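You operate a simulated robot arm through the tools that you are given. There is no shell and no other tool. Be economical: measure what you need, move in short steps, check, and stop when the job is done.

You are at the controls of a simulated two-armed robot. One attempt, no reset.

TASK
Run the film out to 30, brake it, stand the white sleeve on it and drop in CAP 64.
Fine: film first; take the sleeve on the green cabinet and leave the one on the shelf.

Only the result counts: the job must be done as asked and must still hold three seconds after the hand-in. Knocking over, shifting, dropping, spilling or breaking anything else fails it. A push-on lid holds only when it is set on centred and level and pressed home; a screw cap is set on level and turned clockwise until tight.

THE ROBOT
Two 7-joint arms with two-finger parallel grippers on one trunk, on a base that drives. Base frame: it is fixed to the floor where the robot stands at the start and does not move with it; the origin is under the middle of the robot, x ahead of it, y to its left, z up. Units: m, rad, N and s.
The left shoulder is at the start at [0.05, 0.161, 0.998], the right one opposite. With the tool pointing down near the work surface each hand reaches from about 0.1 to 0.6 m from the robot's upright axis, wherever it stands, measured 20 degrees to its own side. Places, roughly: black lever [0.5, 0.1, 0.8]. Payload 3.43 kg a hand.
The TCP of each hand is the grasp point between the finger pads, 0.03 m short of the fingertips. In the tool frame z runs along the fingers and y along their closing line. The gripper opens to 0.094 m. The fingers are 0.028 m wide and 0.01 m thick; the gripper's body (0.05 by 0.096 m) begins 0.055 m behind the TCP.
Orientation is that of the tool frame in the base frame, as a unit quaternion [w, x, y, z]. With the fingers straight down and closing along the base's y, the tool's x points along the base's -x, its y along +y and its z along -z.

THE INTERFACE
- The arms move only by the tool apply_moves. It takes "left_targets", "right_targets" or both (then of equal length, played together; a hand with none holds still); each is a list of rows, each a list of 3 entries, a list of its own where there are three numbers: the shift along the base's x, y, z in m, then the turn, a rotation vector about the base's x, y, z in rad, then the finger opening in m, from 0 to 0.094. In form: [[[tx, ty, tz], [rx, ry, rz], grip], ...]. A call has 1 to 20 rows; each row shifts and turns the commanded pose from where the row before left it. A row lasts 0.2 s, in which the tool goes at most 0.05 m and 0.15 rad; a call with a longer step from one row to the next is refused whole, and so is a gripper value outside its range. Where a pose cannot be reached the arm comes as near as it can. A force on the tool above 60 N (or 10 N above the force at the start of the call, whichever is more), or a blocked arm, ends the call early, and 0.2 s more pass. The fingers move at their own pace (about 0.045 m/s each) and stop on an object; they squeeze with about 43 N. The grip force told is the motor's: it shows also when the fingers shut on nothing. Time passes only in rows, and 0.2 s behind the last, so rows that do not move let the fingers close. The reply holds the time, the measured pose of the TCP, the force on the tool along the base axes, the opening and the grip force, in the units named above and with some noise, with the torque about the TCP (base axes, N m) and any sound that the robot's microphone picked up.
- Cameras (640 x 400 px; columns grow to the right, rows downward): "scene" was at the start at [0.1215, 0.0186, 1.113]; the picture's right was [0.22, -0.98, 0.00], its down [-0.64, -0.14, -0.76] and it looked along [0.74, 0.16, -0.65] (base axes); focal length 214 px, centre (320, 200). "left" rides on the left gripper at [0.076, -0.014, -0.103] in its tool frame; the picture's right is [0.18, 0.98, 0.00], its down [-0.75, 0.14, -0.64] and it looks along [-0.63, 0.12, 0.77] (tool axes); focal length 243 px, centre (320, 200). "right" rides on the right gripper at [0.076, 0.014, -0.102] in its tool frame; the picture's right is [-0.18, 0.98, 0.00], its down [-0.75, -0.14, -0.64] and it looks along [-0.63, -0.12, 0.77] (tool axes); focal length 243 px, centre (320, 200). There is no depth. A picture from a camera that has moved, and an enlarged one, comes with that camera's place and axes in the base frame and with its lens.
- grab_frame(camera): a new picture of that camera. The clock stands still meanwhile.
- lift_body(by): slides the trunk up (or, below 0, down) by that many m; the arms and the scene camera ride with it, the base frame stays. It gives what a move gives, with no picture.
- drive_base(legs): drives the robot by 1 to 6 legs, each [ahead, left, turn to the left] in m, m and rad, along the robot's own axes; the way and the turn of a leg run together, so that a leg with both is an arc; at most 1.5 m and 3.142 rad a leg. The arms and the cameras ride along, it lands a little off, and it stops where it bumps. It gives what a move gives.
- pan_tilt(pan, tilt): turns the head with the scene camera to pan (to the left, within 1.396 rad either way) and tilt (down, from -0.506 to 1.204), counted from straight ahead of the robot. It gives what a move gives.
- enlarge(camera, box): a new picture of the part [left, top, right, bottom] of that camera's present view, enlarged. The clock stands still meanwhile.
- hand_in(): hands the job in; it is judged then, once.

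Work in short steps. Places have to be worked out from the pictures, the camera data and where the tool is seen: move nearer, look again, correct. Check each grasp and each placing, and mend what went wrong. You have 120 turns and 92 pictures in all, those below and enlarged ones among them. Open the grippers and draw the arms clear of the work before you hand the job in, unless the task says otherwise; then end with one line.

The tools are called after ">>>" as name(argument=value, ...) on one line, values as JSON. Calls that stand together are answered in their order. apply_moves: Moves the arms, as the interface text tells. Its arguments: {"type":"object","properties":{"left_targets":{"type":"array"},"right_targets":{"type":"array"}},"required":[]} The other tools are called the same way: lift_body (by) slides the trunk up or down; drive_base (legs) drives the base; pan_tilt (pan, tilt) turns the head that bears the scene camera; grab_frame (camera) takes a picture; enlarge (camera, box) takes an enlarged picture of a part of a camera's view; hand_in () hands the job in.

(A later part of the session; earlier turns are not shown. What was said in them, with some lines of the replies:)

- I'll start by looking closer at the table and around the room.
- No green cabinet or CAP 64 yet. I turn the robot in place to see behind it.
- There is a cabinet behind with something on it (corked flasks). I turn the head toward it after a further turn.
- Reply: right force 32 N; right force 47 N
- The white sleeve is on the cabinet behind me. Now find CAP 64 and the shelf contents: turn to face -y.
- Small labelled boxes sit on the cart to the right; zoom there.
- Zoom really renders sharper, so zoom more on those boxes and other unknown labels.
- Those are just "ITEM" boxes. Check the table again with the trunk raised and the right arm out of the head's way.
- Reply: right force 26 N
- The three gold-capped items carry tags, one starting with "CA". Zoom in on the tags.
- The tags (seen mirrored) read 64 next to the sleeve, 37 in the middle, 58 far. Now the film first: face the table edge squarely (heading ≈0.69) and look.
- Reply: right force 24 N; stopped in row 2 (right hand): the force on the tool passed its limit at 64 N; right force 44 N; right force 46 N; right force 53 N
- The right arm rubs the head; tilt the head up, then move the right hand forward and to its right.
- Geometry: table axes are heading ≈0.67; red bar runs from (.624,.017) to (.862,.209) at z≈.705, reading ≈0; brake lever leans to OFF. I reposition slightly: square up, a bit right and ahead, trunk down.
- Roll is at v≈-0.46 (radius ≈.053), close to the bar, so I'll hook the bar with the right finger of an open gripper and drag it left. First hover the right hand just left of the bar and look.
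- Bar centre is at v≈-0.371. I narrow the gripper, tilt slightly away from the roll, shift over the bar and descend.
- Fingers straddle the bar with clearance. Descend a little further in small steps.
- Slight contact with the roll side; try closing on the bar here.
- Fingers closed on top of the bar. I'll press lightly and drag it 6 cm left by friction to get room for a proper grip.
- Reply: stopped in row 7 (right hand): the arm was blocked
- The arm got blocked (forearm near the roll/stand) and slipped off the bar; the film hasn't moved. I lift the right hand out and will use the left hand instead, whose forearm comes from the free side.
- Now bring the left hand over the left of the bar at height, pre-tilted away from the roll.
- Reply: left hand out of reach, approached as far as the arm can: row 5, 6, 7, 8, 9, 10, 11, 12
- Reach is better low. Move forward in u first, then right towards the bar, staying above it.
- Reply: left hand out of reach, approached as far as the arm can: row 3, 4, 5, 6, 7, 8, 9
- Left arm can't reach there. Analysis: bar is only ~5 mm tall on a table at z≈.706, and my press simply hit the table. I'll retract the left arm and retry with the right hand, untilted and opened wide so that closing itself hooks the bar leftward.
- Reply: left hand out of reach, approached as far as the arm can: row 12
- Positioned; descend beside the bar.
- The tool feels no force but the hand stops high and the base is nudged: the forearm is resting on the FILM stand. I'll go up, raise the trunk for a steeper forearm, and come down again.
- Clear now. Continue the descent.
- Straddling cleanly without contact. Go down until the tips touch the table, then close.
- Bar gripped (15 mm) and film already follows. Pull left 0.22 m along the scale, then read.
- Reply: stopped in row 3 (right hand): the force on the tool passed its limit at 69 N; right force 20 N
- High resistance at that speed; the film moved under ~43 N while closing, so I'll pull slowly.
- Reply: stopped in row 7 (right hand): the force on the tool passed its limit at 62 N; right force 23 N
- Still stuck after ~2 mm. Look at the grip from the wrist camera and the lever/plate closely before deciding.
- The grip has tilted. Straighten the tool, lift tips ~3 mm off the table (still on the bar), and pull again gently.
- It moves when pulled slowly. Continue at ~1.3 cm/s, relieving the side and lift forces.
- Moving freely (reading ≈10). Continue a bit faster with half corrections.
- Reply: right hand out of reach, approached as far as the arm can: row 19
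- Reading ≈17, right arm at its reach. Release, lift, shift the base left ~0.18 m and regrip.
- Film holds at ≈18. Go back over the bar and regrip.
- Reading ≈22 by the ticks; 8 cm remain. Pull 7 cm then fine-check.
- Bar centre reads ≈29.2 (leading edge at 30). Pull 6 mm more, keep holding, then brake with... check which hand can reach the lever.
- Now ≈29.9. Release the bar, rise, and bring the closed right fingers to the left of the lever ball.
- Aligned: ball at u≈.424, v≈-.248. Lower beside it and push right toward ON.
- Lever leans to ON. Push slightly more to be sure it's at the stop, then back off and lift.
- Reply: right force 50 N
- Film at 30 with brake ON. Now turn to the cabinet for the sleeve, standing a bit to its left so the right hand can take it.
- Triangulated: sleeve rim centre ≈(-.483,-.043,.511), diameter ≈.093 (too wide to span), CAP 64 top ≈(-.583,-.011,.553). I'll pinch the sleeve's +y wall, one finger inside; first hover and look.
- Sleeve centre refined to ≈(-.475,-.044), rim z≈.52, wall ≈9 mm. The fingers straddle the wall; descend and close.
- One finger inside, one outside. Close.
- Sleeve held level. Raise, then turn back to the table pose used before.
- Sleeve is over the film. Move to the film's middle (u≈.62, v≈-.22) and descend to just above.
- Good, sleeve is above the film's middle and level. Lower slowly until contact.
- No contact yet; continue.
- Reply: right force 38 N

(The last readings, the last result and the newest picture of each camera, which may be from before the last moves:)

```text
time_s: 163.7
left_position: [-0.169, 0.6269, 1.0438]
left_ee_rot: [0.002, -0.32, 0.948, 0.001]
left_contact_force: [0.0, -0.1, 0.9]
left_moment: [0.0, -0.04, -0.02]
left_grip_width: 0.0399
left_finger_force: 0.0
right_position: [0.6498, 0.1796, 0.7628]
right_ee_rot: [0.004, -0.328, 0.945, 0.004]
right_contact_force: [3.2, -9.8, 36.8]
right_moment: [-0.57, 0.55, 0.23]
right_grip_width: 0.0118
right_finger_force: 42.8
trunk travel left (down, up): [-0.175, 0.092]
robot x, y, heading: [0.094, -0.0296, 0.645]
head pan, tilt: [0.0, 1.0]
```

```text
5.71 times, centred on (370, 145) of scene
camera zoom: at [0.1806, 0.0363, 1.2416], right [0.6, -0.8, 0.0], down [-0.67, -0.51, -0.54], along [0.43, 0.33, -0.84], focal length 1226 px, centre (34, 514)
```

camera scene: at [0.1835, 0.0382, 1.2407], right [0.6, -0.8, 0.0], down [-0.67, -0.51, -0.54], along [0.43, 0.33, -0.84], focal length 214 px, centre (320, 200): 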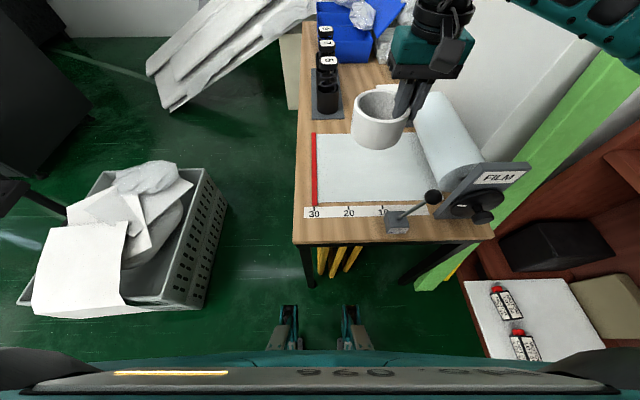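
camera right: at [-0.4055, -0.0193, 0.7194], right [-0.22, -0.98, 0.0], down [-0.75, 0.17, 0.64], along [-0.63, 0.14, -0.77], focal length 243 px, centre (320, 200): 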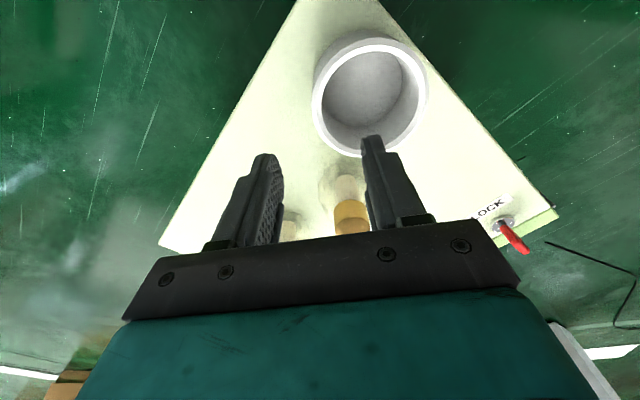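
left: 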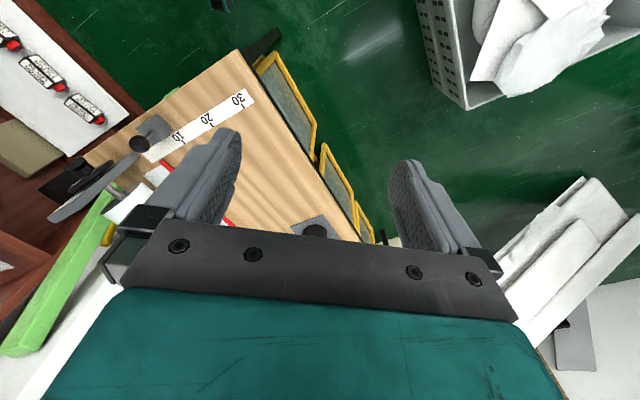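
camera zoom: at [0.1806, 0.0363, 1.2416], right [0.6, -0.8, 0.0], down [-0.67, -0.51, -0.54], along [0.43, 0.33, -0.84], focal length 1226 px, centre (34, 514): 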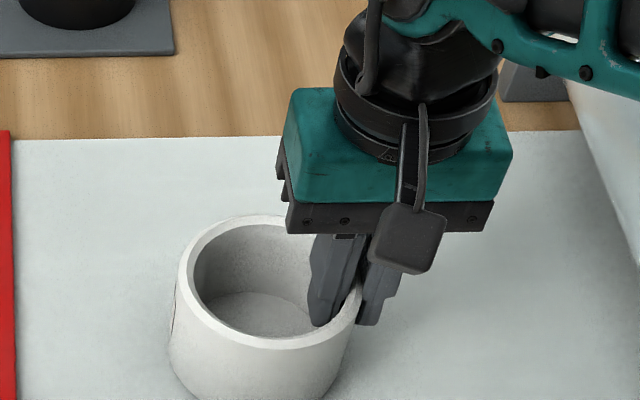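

Seated. Relieve pressure, open a little, and lift out straight.

>>> apply_moves(right_targets=[[[0, 0, 0.004], [0, 0, 0], 0.0], [[0, 0, 0.001], [0, 0, 0], 0.03], [[0, 0, 0], [0, 0, 0], 0.034], [[0, 0, 0], [0, 0, 0], 0.034], [[0, 0, 0.03], [0, 0, 0], 0.034], [[0, 0, 0.04], [0, 0, 0], 0.034], [[0, 0, 0.05], [0, 0, 0], 0.034], [[0, 0, 0.05], [0, 0, 0], 0.034], [[0, 0, 0.05], [0, 0, 0], 0.034], [[0, 0, 0.05], [0, 0, 0], 0.034], [[-0.04, -0.02, 0.0], [0, 0, 0], 0.05], [[-0.04, -0.02, 0.0], [0, 0, 0], 0.05], [[-0.04, -0.02, 0.0], [0, 0, 0], 0.05]])

>>> enlarge(camera="scene", box=[290, 90, 470, 230])

```text
time_s: 166.5
left_position: [-0.1661, 0.6281, 1.0414]
left_ee_rot: [0.0, -0.319, 0.948, -0.001]
left_contact_force: [-0.5, -0.4, -0.4]
left_moment: [0.01, 0.0, 0.0]
left_grip_width: 0.04
left_finger_force: 0.1
right_position: [0.5282, 0.1157, 1.0328]
right_ee_rot: [0.0, -0.328, 0.945, 0.003]
right_contact_force: [-0.1, -0.3, -0.3]
right_moment: [-0.01, 0.01, -0.04]
right_grip_width: 0.0498
right_finger_force: 0.1
trunk travel left (down, up): [-0.175, 0.092]
robot x, y, heading: [0.097, -0.0255, 0.647]
head pan, tilt: [0.0, 1.0]
```

```text
2.86 times, centred on (380, 160) of scene
camera zoom: at [0.1832, 0.038, 1.2408], right [0.6, -0.8, 0.0], down [-0.67, -0.51, -0.54], along [0.43, 0.33, -0.84], focal length 613 px, centre (149, 314)
```

zoom: 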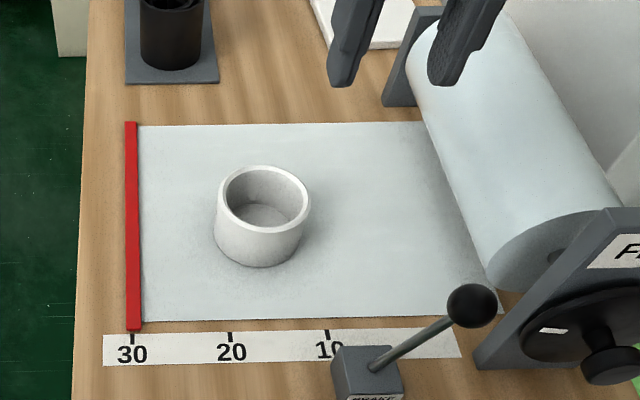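

Sleeve stands on the film, film still at 30, brake ON. Now fetch CAP 64: turn to the cabinet again, a little closer.

>>> drive_base(legs=[[0, 0, 2.46], [0.14, 0.135, 0]])

>>> lift_body(by=-0.15)

>>> pan_tilt(pan=-0.2, tilt=0.95)

>>> enlarge(camera="scene", box=[240, 90, 440, 230])

>>> grab_frame(camera="right")

```text
time_s: 174.1
left_position: [-0.2555, -0.8339, 1.0422]
left_ee_rot: [0.0, 1.0, -0.016, 0.0]
left_contact_force: [-0.7, -0.4, -0.6]
left_moment: [0.0, -0.01, -0.01]
left_grip_width: 0.0401
left_finger_force: 0.0
right_position: [-0.4725, 0.0032, 1.0327]
right_ee_rot: [0.003, 1.0, -0.006, 0.0]
right_contact_force: [0.8, 1.3, -0.6]
right_moment: [0.06, 0.0, 0.02]
right_grip_width: 0.0502
right_finger_force: 0.0
trunk travel left (down, up): [-0.175, 0.092]
robot x, y, heading: [-0.0453, -0.1571, 3.107]
head pan, tilt: [0.0, 1.0]
```

```text
time_s: 175.9
left_position: [-0.2554, -0.8324, 0.8925]
left_ee_rot: [0.001, 1.0, -0.017, -0.001]
left_contact_force: [0.3, -0.2, -0.6]
left_moment: [-0.03, 0.0, 0.01]
left_grip_width: 0.0399
left_finger_force: 0.0
right_position: [-0.4716, 0.0029, 0.8835]
right_ee_rot: [0.002, 1.0, -0.007, 0.0]
right_contact_force: [-0.4, 0.0, -0.4]
right_moment: [-0.03, 0.03, 0.0]
right_grip_width: 0.05
right_finger_force: 0.2
trunk travel left (down, up): [-0.025, 0.242]
robot x, y, heading: [-0.0452, -0.1565, 3.103]
head pan, tilt: [0.0, 1.0]
```

```text
time_s: 176.6
left_position: [-0.255, -0.8331, 0.8925]
left_ee_rot: [0.0, 1.0, -0.017, 0.0]
left_contact_force: [-0.1, -0.2, -0.6]
left_moment: [-0.02, 0.02, 0.0]
left_grip_width: 0.0399
left_finger_force: 0.0
right_position: [-0.4715, 0.0025, 0.8837]
right_ee_rot: [0.001, 1.0, -0.007, 0.0]
right_contact_force: [-0.1, -0.7, -1.1]
right_moment: [0.01, 0.0, -0.02]
right_grip_width: 0.0499
right_finger_force: 0.1
trunk travel left (down, up): [-0.025, 0.242]
robot x, y, heading: [-0.0447, -0.1569, 3.106]
head pan, tilt: [-0.201, 0.949]
```

```text
2.86 times, centred on (340, 160) of scene
camera zoom: at [-0.1575, -0.139, 1.0943], right [0.23, 0.97, 0.0], down [0.79, -0.19, -0.58], along [-0.57, 0.14, -0.81], focal length 613 px, centre (263, 314)
```

zoom: 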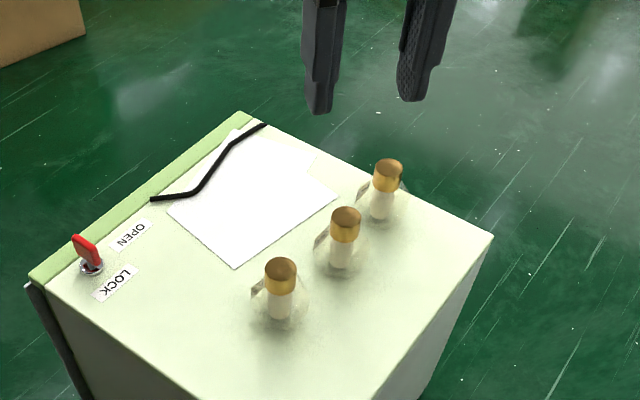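

```text
11 pictures are left
camera right: at [-0.3951, -0.0129, 0.9852], right [-0.2, -0.98, 0.0], down [-0.75, 0.15, 0.64], along [-0.63, 0.12, -0.77], focal length 243 px, centre (320, 200)
```

right: 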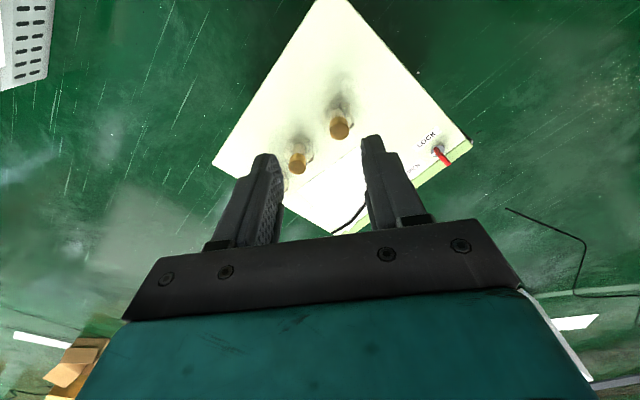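

CAP 64 top ≈(-.580,-.015,.575). Move above it with opening .055 and check.

>>> apply_moves(right_targets=[[[-0.037, -0.0057, 0], [0, 0, 0], 0.055], [[-0.037, -0.0057, 0], [0, 0, 0], 0.055], [[-0.037, -0.0056, 0], [0, 0, 0], 0.055], [[0, 0, -0.045], [0, 0, 0], 0.055], [[0, 0, -0.045], [0, 0, 0], 0.055], [[0, 0, -0.045], [0, 0, 0], 0.055], [[0, 0, -0.045], [0, 0, 0], 0.055], [[0, 0, -0.03], [0, 0, 0], 0.055]])

>>> grab_frame(camera="right")

>>> enlarge(camera="scene", box=[280, 90, 400, 190])

```text
time_s: 178.4
left_position: [-0.2562, -0.833, 0.893]
left_ee_rot: [0.001, 1.0, -0.016, 0.0]
left_contact_force: [-0.3, -0.1, -0.2]
left_moment: [0.0, 0.01, 0.01]
left_grip_width: 0.0398
left_finger_force: 0.2
right_position: [-0.5834, -0.0108, 0.6719]
right_ee_rot: [0.002, 1.0, -0.006, 0.0]
right_contact_force: [-0.3, 0.3, -0.1]
right_moment: [0.03, 0.0, -0.01]
right_grip_width: 0.055
right_finger_force: 0.0
trunk travel left (down, up): [-0.025, 0.242]
robot x, y, heading: [-0.0522, -0.1619, 3.105]
head pan, tilt: [-0.201, 0.949]
```

```text
10 pictures are left
camera right: at [-0.5064, -0.0275, 0.7744], right [-0.2, -0.98, 0.0], down [-0.75, 0.15, 0.64], along [-0.63, 0.12, -0.77], focal length 243 px, centre (320, 200)
```

right: 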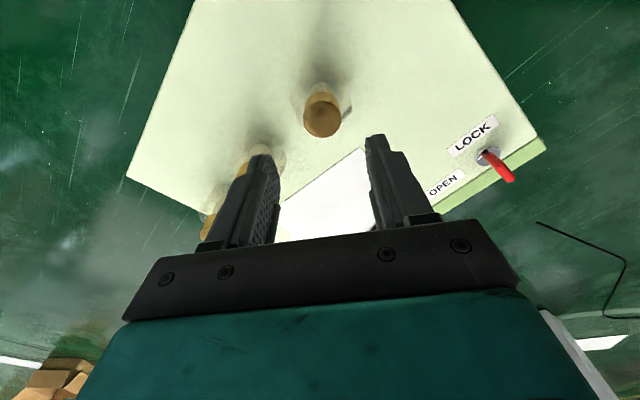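

```text
4.00 times, centred on (340, 140) of scene
camera zoom: at [-0.1575, -0.1389, 1.0943], right [0.23, 0.97, 0.0], down [0.79, -0.19, -0.58], along [-0.57, 0.14, -0.81], focal length 858 px, centre (240, 440)
```

zoom: 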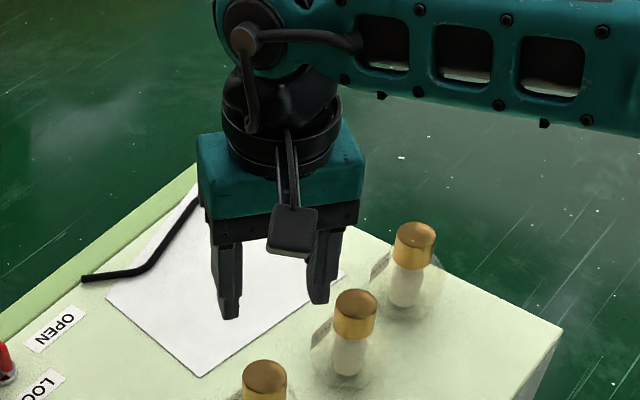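

Aligned within 4 mm. Correct and descend around the gold top, then close.

>>> apply_moves(right_targets=[[[-0.002, -0.004, -0.03], [0, 0, 0], 0.055], [[0, 0, -0.03], [0, 0, 0], 0.055], [[0, 0, -0.03], [0, 0, 0], 0.055], [[0, 0, -0.018], [0, 0, 0], 0.055]])

>>> apply_moves(right_targets=[[[0, 0, 0], [0, 0, 0], 0.02], [[0, 0, 0], [0, 0, 0], 0.0], [[0, 0, 0], [0, 0, 0], 0.0], [[0, 0, 0], [0, 0, 0], 0.0]])

>>> enlarge(camera="scene", box=[270, 100, 390, 200])

```text
time_s: 179.4
left_position: [-0.2561, -0.8322, 0.8924]
left_ee_rot: [0.0, 1.0, -0.017, 0.0]
left_contact_force: [0.2, -0.6, -0.3]
left_moment: [0.01, -0.01, 0.03]
left_grip_width: 0.04
left_finger_force: 0.1
right_position: [-0.5847, -0.0191, 0.5645]
right_ee_rot: [0.002, 1.0, -0.006, -0.001]
right_contact_force: [0.4, -0.2, 0.1]
right_moment: [-0.01, -0.01, 0.05]
right_grip_width: 0.0552
right_finger_force: 0.1
trunk travel left (down, up): [-0.025, 0.242]
robot x, y, heading: [-0.0473, -0.1562, 3.102]
head pan, tilt: [-0.201, 0.949]
```

```text
time_s: 180.4
left_position: [-0.2554, -0.8338, 0.892]
left_ee_rot: [0.0, 1.0, -0.017, -0.001]
left_contact_force: [0.4, -1.1, 1.1]
left_moment: [0.01, 0.0, 0.02]
left_grip_width: 0.04
left_finger_force: 0.1
right_position: [-0.5841, -0.0177, 0.5643]
right_ee_rot: [0.002, 1.0, -0.006, 0.0]
right_contact_force: [-0.2, 0.1, 1.4]
right_moment: [0.0, 0.0, -0.01]
right_grip_width: 0.0355
right_finger_force: 43.1
trunk travel left (down, up): [-0.025, 0.242]
robot x, y, heading: [-0.045, -0.155, 3.105]
head pan, tilt: [-0.201, 0.949]
```

```text
4.00 times, centred on (330, 150) of scene
camera zoom: at [-0.1576, -0.1389, 1.0943], right [0.23, 0.97, 0.0], down [0.79, -0.19, -0.58], along [-0.57, 0.14, -0.81], focal length 858 px, centre (280, 400)
```

zoom: 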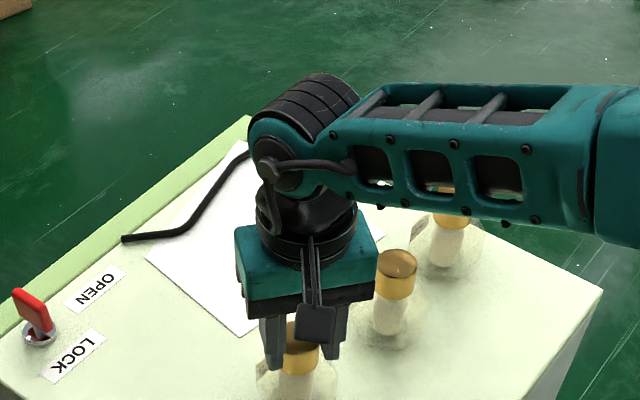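

Gripped on the gold top (35.5 mm). Lift straight up, check it hangs.

>>> apply_moves(right_targets=[[[0, 0, 0.02], [0, 0, 0], 0.0], [[0, 0, 0.04], [0, 0, 0], 0.0], [[0, 0, 0.045], [0, 0, 0], 0.0], [[0, 0, 0.045], [0, 0, 0], 0.0], [[0.01, 0.005, 0.045], [0, 0, 0], 0.0], [[0.01, 0.005, 0.045], [0, 0, 0], 0.0]])

>>> lift_body(by=0.15)

>>> apply_moves(right_targets=[[[0.025, 0.01, 0.045], [0, 0, 0], 0.0], [[0.025, 0.01, 0.045], [0, 0, 0], 0.0], [[0.025, 0.01, 0.03], [0, 0, 0], 0.0]])

>>> enlarge(camera="scene", box=[240, 40, 500, 240])

```text
time_s: 181.8
left_position: [-0.2566, -0.8328, 0.8924]
left_ee_rot: [0.001, 1.0, -0.017, 0.0]
left_contact_force: [1.1, -0.8, 0.7]
left_moment: [0.02, -0.01, -0.03]
left_grip_width: 0.0399
left_finger_force: 0.1
right_position: [-0.5655, -0.0082, 0.8056]
right_ee_rot: [0.003, 1.0, -0.007, 0.0]
right_contact_force: [0.3, 0.0, -1.0]
right_moment: [0.0, -0.02, -0.01]
right_grip_width: 0.0359
right_finger_force: 43.5
trunk travel left (down, up): [-0.025, 0.242]
robot x, y, heading: [-0.0442, -0.1569, 3.105]
head pan, tilt: [-0.201, 0.949]
```

```text
time_s: 183.6
left_position: [-0.2569, -0.8334, 1.0426]
left_ee_rot: [-0.001, 1.0, -0.017, 0.0]
left_contact_force: [0.1, -0.3, -0.5]
left_moment: [0.0, 0.0, -0.03]
left_grip_width: 0.04
left_finger_force: 0.0
right_position: [-0.5654, -0.0093, 0.9551]
right_ee_rot: [0.001, 1.0, -0.005, -0.001]
right_contact_force: [-1.3, -0.1, -2.3]
right_moment: [0.01, -0.03, -0.01]
right_grip_width: 0.0357
right_finger_force: 43.1
trunk travel left (down, up): [-0.175, 0.092]
robot x, y, heading: [-0.0443, -0.1579, 3.106]
head pan, tilt: [-0.201, 0.949]
```

```text
refused: row 1 steps farther than a row can; nothing moved
```

```text
2.00 times, centred on (370, 140) of scene
camera zoom: at [-0.1577, -0.1389, 1.2442], right [0.23, 0.97, 0.0], down [0.79, -0.19, -0.58], along [-0.57, 0.14, -0.81], focal length 429 px, centre (220, 320)
```

zoom: 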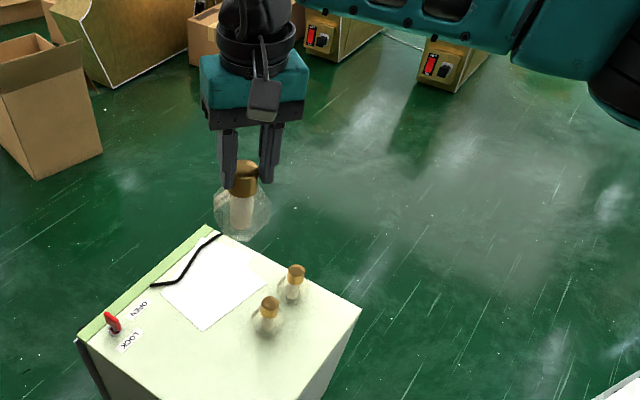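

CAP 64 held in its bag, neighbours undisturbed. Raise a bit, pull in, and turn back to the table.

>>> apply_moves(right_targets=[[[0.025, 0.01, 0.03], [0, 0, 0], 0.0], [[0.025, 0.01, 0.03], [0, 0, 0], 0.0], [[0.025, 0.01, 0.03], [0, 0, 0], 0.0], [[0.025, 0.01, 0.02], [0, 0, 0], 0.0]])

>>> drive_base(legs=[[0, 0, -2.45], [0.19, 0.01, 0]])

>>> pan_tilt(pan=0.0, tilt=1.0)

>>> grab_frame(camera="scene")

```text
time_s: 184.6
left_position: [-0.256, -0.8319, 1.0429]
left_ee_rot: [-0.001, 1.0, -0.017, -0.001]
left_contact_force: [-0.3, -0.1, -0.8]
left_moment: [-0.01, 0.01, 0.01]
left_grip_width: 0.0403
left_finger_force: 0.1
right_position: [-0.4643, 0.0309, 1.0668]
right_ee_rot: [0.002, 1.0, -0.006, 0.0]
right_contact_force: [0.5, 0.4, -1.8]
right_moment: [-0.01, -0.02, -0.02]
right_grip_width: 0.0355
right_finger_force: 43.2
trunk travel left (down, up): [-0.175, 0.092]
robot x, y, heading: [-0.0439, -0.1584, 3.107]
head pan, tilt: [-0.201, 0.949]
```

```text
time_s: 191.8
left_position: [-0.1971, 0.6151, 1.043]
left_ee_rot: [0.0, -0.338, 0.941, 0.0]
left_contact_force: [-0.3, -0.1, 0.0]
left_moment: [-0.03, 0.03, -0.03]
left_grip_width: 0.0401
left_finger_force: 0.1
right_position: [0.5325, 0.1064, 1.0636]
right_ee_rot: [-0.001, -0.348, 0.937, 0.002]
right_contact_force: [0.3, -0.3, -2.2]
right_moment: [-0.03, 0.01, -0.02]
right_grip_width: 0.0354
right_finger_force: 42.9
trunk travel left (down, up): [-0.175, 0.092]
robot x, y, heading: [0.0916, -0.03, 0.688]
head pan, tilt: [-0.201, 0.949]
```

```text
time_s: 192.6
left_position: [-0.1986, 0.6135, 1.0422]
left_ee_rot: [0.001, -0.339, 0.941, 0.0]
left_contact_force: [-1.2, 0.0, 0.6]
left_moment: [-0.01, 0.01, 0.0]
left_grip_width: 0.0401
left_finger_force: 0.0
right_position: [0.5315, 0.1062, 1.0661]
right_ee_rot: [0.0, -0.349, 0.937, 0.001]
right_contact_force: [-0.2, 0.1, -2.0]
right_moment: [-0.03, 0.01, -0.02]
right_grip_width: 0.0356
right_finger_force: 42.8
trunk travel left (down, up): [-0.175, 0.092]
robot x, y, heading: [0.0948, -0.0282, 0.694]
head pan, tilt: [0.0, 1.0]
```

```text
6 pictures are left
camera scene: at [0.1766, 0.0401, 1.2407], right [0.64, -0.77, 0.0], down [-0.65, -0.53, -0.54], along [0.42, 0.34, -0.84], focal length 214 px, centre (320, 200)
```

scene: 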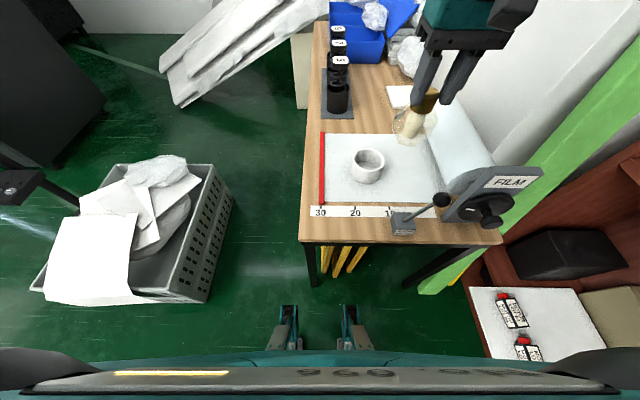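

Hover CAP 64 over the sleeve (centre ≈(.620,.212)), bottom ~2 cm above the rim, and check with the wrist camera.

>>> apply_moves(right_targets=[[[0.0288, 0.0348, 0], [0, 0, 0], 0.0], [[0.0288, 0.0348, 0], [0, 0, 0], 0.0], [[0.0289, 0.0347, 0], [0, 0, 0], 0.0], [[0, 0, -0.045], [0, 0, 0], 0.0], [[0, 0, -0.045], [0, 0, 0], 0.0], [[0, 0, -0.04], [0, 0, 0], 0.0], [[0, 0, -0.025], [0, 0, 0], 0.0], [[0, 0, 0], [0, 0, 0], 0.0]])

>>> grab_frame(camera="right")

>>> enlarge(camera="scene", box=[310, 90, 430, 190])

```text
time_s: 194.3
left_position: [-0.1982, 0.614, 1.0428]
left_ee_rot: [0.0, -0.339, 0.941, 0.0]
left_contact_force: [-0.6, -0.3, 0.0]
left_moment: [-0.03, -0.02, 0.01]
left_grip_width: 0.04
left_finger_force: 0.0
right_position: [0.6183, 0.2092, 0.9107]
right_ee_rot: [0.0, -0.348, 0.937, 0.002]
right_contact_force: [-0.5, 0.8, -2.0]
right_moment: [0.0, 0.04, -0.03]
right_grip_width: 0.0353
right_finger_force: 43.4
trunk travel left (down, up): [-0.175, 0.092]
robot x, y, heading: [0.0908, -0.0296, 0.688]
head pan, tilt: [0.0, 1.0]
```

```text
5 pictures are left
camera right: at [0.552, 0.1688, 1.0135], right [-0.5, 0.86, 0.0], down [0.66, 0.38, 0.64], along [0.55, 0.33, -0.77], focal length 243 px, centre (320, 200)
```

right: 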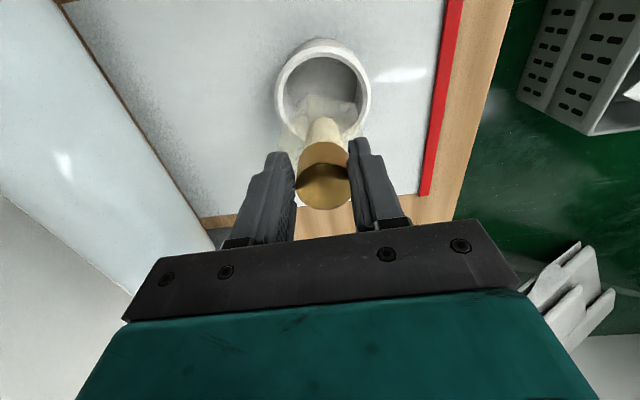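

```text
4.00 times, centred on (370, 140) of scene
camera zoom: at [0.1765, 0.0402, 1.2407], right [0.64, -0.77, 0.0], down [-0.65, -0.54, -0.54], along [0.42, 0.34, -0.84], focal length 858 px, centre (120, 440)
```

zoom: 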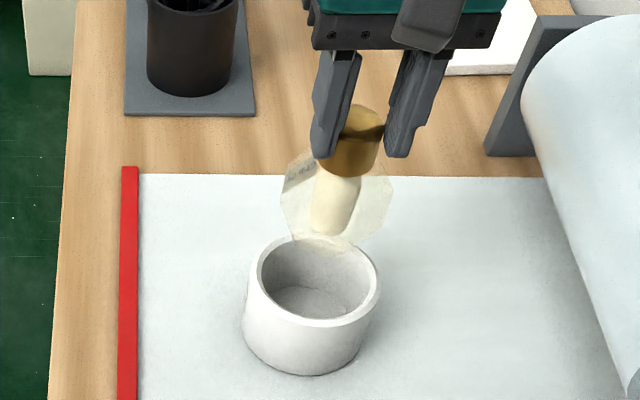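

Relative to the sleeve, the cap sits ~7 mm too far ahead. Correct by that and descend into the rim with force watch.

>>> apply_moves(right_targets=[[[-0.0065, -0.0027, 0], [0, 0, 0], 0.0], [[0, 0, -0.01], [0, 0, 0], 0.0], [[0, 0, -0.008], [0, 0, 0], 0.0], [[0, 0, -0.006], [0, 0, 0], 0.0]])

>>> enlarge(camera="scene", box=[330, 110, 410, 190])

```text
time_s: 195.3
left_position: [-0.198, 0.6142, 1.043]
left_ee_rot: [0.001, -0.338, 0.941, 0.0]
left_contact_force: [-0.1, -0.3, 0.5]
left_moment: [-0.05, 0.03, -0.01]
left_grip_width: 0.0399
left_finger_force: 0.1
right_position: [0.6113, 0.2079, 0.8858]
right_ee_rot: [0.0, -0.348, 0.937, 0.001]
right_contact_force: [-0.4, -0.7, -1.0]
right_moment: [-0.02, -0.01, 0.02]
right_grip_width: 0.0352
right_finger_force: 43.1
trunk travel left (down, up): [-0.175, 0.092]
robot x, y, heading: [0.0926, -0.03, 0.683]
head pan, tilt: [0.0, 1.0]
```

```text
5.00 times, centred on (370, 150) of scene
camera zoom: at [0.1765, 0.0402, 1.2407], right [0.64, -0.77, 0.0], down [-0.65, -0.54, -0.54], along [0.42, 0.34, -0.84], focal length 1072 px, centre (70, 450)
```

zoom: 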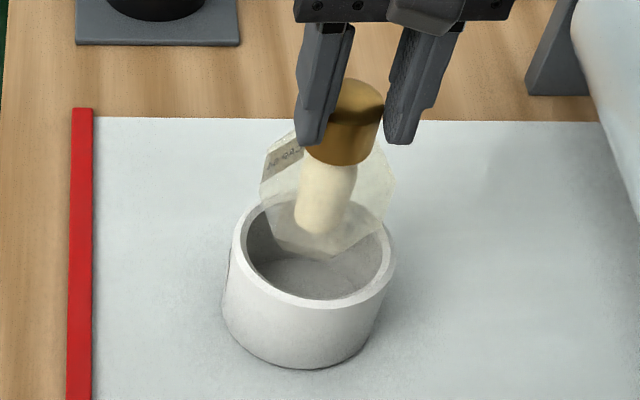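

Bag bottom is entering the sleeve, centred. Continue slowly with force checks.

>>> apply_moves(right_targets=[[[0, 0, -0.006], [0, 0, 0], 0.0], [[0, 0, -0.006], [0, 0, 0], 0.0], [[0, 0, -0.006], [0, 0, 0], 0.0]])

>>> apply_moves(right_targets=[[[0, 0, -0.006], [0, 0, 0], 0.0], [[0, 0, -0.006], [0, 0, 0], 0.0]])

```text
time_s: 196.2
left_position: [-0.1994, 0.6158, 1.0426]
left_ee_rot: [0.0, -0.338, 0.941, 0.0]
left_contact_force: [0.9, 0.1, 0.0]
left_moment: [-0.02, -0.01, 0.0]
left_grip_width: 0.0401
left_finger_force: 0.1
right_position: [0.6119, 0.2072, 0.8679]
right_ee_rot: [-0.001, -0.348, 0.937, 0.002]
right_contact_force: [0.6, -0.7, -1.0]
right_moment: [0.02, -0.01, 0.0]
right_grip_width: 0.0351
right_finger_force: 42.7
trunk travel left (down, up): [-0.175, 0.092]
robot x, y, heading: [0.0942, -0.0311, 0.688]
head pan, tilt: [0.0, 1.0]
```

```text
time_s: 196.8
left_position: [-0.1983, 0.6141, 1.0434]
left_ee_rot: [0.0, -0.339, 0.941, 0.0]
left_contact_force: [-0.2, 0.0, -0.3]
left_moment: [0.0, 0.01, 0.03]
left_grip_width: 0.0402
left_finger_force: 0.1
right_position: [0.6111, 0.2085, 0.8559]
right_ee_rot: [0.0, -0.349, 0.937, 0.001]
right_contact_force: [0.5, 0.7, -1.2]
right_moment: [0.0, 0.05, 0.01]
right_grip_width: 0.0353
right_finger_force: 42.5
trunk travel left (down, up): [-0.175, 0.092]
robot x, y, heading: [0.0938, -0.0259, 0.689]
head pan, tilt: [0.0, 1.0]
```

>>> apply_moves(right_targets=[[[0, 0, -0.006], [0, 0, 0], 0.0], [[0, 0, -0.006], [0, 0, 0], 0.0]])

>>> enlarge(camera="scene", box=[330, 110, 410, 190])

```text
time_s: 197.3
left_position: [-0.198, 0.6156, 1.042]
left_ee_rot: [0.0, -0.339, 0.941, 0.0]
left_contact_force: [0.2, 0.6, -0.2]
left_moment: [0.05, 0.0, 0.03]
left_grip_width: 0.0402
left_finger_force: 0.1
right_position: [0.6116, 0.2092, 0.8428]
right_ee_rot: [-0.001, -0.349, 0.937, 0.002]
right_contact_force: [0.3, 0.2, -1.9]
right_moment: [-0.03, 0.04, 0.0]
right_grip_width: 0.0349
right_finger_force: 43.3
trunk travel left (down, up): [-0.175, 0.092]
robot x, y, heading: [0.0905, -0.03, 0.687]
head pan, tilt: [0.0, 1.0]
```

```text
5.00 times, centred on (370, 150) of scene
camera zoom: at [0.1765, 0.0402, 1.2407], right [0.64, -0.77, 0.0], down [-0.65, -0.54, -0.54], along [0.42, 0.34, -0.84], focal length 1072 px, centre (70, 450)
```

zoom: 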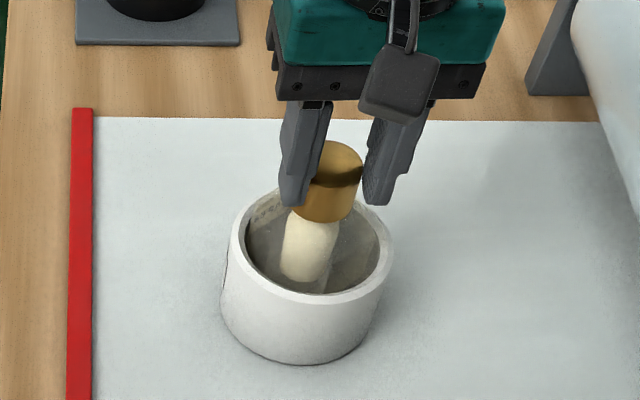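

Well inside and centred. Lower to the film, in small steps.

>>> apply_moves(right_targets=[[[0, 0, -0.006], [0, 0, 0], 0.0], [[0, 0, -0.006], [0, 0, 0], 0.0], [[0, 0, -0.005], [0, 0, 0], 0.0]])

>>> apply_moves(right_targets=[[[0, 0, -0.003], [0, 0, 0], 0.0], [[0, 0, -0.003], [0, 0, 0], 0.0], [[0, 0, -0.002], [0, 0, 0], 0.0]])

```text
time_s: 198.2
left_position: [-0.1989, 0.6154, 1.0423]
left_ee_rot: [0.0, -0.339, 0.941, 0.0]
left_contact_force: [-0.2, -0.3, 0.5]
left_moment: [-0.02, 0.0, 0.0]
left_grip_width: 0.04
left_finger_force: 0.0
right_position: [0.6114, 0.2078, 0.827]
right_ee_rot: [-0.001, -0.348, 0.937, 0.002]
right_contact_force: [-0.2, -0.4, -1.5]
right_moment: [-0.03, 0.03, -0.01]
right_grip_width: 0.0352
right_finger_force: 43.4
trunk travel left (down, up): [-0.175, 0.092]
robot x, y, heading: [0.0917, -0.0282, 0.693]
head pan, tilt: [0.0, 1.0]
```

```text
time_s: 198.9
left_position: [-0.1993, 0.6138, 1.0432]
left_ee_rot: [0.0, -0.339, 0.941, 0.001]
left_contact_force: [-0.2, 0.3, -0.7]
left_moment: [0.01, 0.0, -0.01]
left_grip_width: 0.0399
left_finger_force: 0.0
right_position: [0.6112, 0.2079, 0.8222]
right_ee_rot: [0.002, -0.348, 0.938, 0.003]
right_contact_force: [-2.0, -4.6, 15.1]
right_moment: [-0.43, -0.01, -0.03]
right_grip_width: 0.035
right_finger_force: 42.9
trunk travel left (down, up): [-0.175, 0.092]
robot x, y, heading: [0.0941, -0.0301, 0.697]
head pan, tilt: [0.0, 1.0]
```

Touching down (15 N). Relieve, open, and lift away.

>>> apply_moves(right_targets=[[[0, 0, 0.003], [0, 0, 0], 0.0], [[0, 0, 0], [0, 0, 0], 0.055], [[0, 0, 0], [0, 0, 0], 0.055], [[0, 0, 0], [0, 0, 0], 0.055], [[0, 0, 0.03], [0, 0, 0], 0.055], [[0, 0, 0.05], [0, 0, 0], 0.055], [[0, 0, 0.05], [0, 0, 0], 0.055], [[0, 0, 0.05], [0, 0, 0], 0.055], [[0, 0, 0.05], [0, 0, 0], 0.055], [[-0.04, -0.02, 0], [0, 0, 0], 0.055], [[-0.04, -0.02, 0], [0, 0, 0], 0.055], [[-0.04, -0.03, 0], [0, 0, 0], 0.055], [[-0.03, -0.03, 0], [0, 0, 0], 0.055]])

>>> enlarge(camera="scene", box=[290, 90, 470, 230])

```text
time_s: 201.8
left_position: [-0.1978, 0.6139, 1.0436]
left_ee_rot: [0.001, -0.339, 0.941, 0.001]
left_contact_force: [0.2, 0.1, 0.2]
left_moment: [-0.03, 0.02, 0.0]
left_grip_width: 0.04
left_finger_force: 0.2
right_position: [0.4626, 0.1076, 1.0529]
right_ee_rot: [0.0, -0.347, 0.938, 0.002]
right_contact_force: [-0.4, 0.5, 0.1]
right_moment: [-0.02, -0.01, 0.03]
right_grip_width: 0.0549
right_finger_force: 0.1
trunk travel left (down, up): [-0.175, 0.092]
robot x, y, heading: [0.0948, -0.0299, 0.69]
head pan, tilt: [0.0, 1.0]
```

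```text
2.86 times, centred on (380, 160) of scene
camera zoom: at [0.1763, 0.0398, 1.2407], right [0.64, -0.77, 0.0], down [-0.65, -0.54, -0.54], along [0.42, 0.34, -0.84], focal length 613 px, centre (149, 314)
```

zoom: 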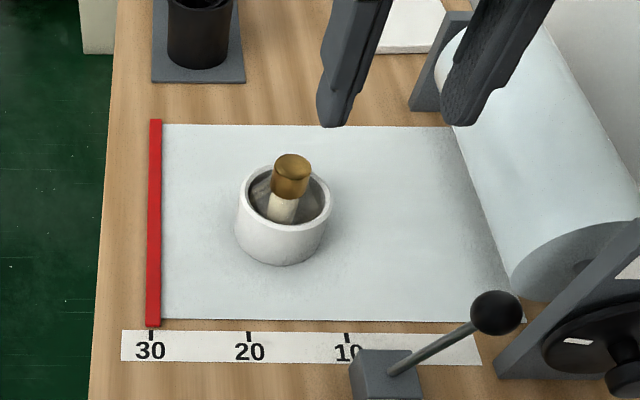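

CAP 64 stands in the sleeve on the film, the film reads 30, and the brake is ON. I draw the right hand back a little more and hand in.

>>> apply_moves(right_targets=[[[-0.01, -0.04, 0.02], [0, 0, 0], 0.08], [[-0.01, -0.04, 0.02], [0, 0, 0], 0.08], [[-0.01, -0.04, 0.0], [0, 0, 0], 0.08], [[0, 0, 0], [0, 0, 0], 0.08]])

>>> grab_frame(camera="scene")

```text
time_s: 202.8
left_position: [-0.1973, 0.615, 1.0414]
left_ee_rot: [0.0, -0.34, 0.941, 0.0]
left_contact_force: [0.1, -0.5, -0.4]
left_moment: [-0.01, 0.01, 0.04]
left_grip_width: 0.0401
left_finger_force: 0.1
right_position: [0.432, -0.011, 1.0907]
right_ee_rot: [0.0, -0.349, 0.937, 0.001]
right_contact_force: [0.5, 0.8, 0.0]
right_moment: [0.0, 0.02, 0.01]
right_grip_width: 0.08
right_finger_force: 0.0
trunk travel left (down, up): [-0.175, 0.092]
robot x, y, heading: [0.0941, -0.0316, 0.687]
head pan, tilt: [0.0, 1.0]
```

```text
0 pictures are left
camera scene: at [0.1763, 0.0403, 1.2407], right [0.64, -0.77, 0.0], down [-0.65, -0.54, -0.54], along [0.42, 0.34, -0.84], focal length 214 px, centre (320, 200)
```

scene: 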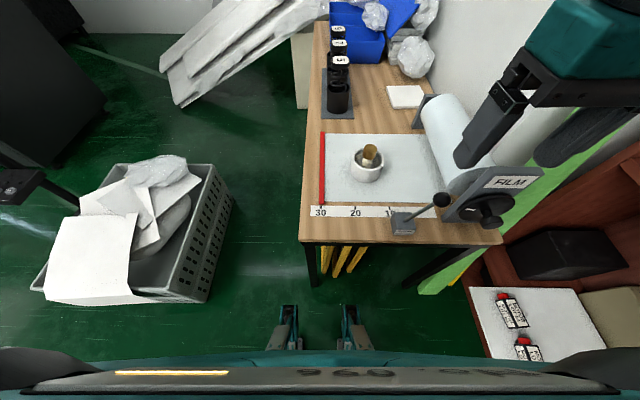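

Everything is in place and the arms are clear, so I hand in.

>>> hand_in()

```text
The job is handed in.
```

The film is run out to about 30 and the brake is on. The white sleeve from the green cabinet stands on the film with CAP 64 inside, its tag read mirrored from behind; the sleeve on the shelf was left alone.
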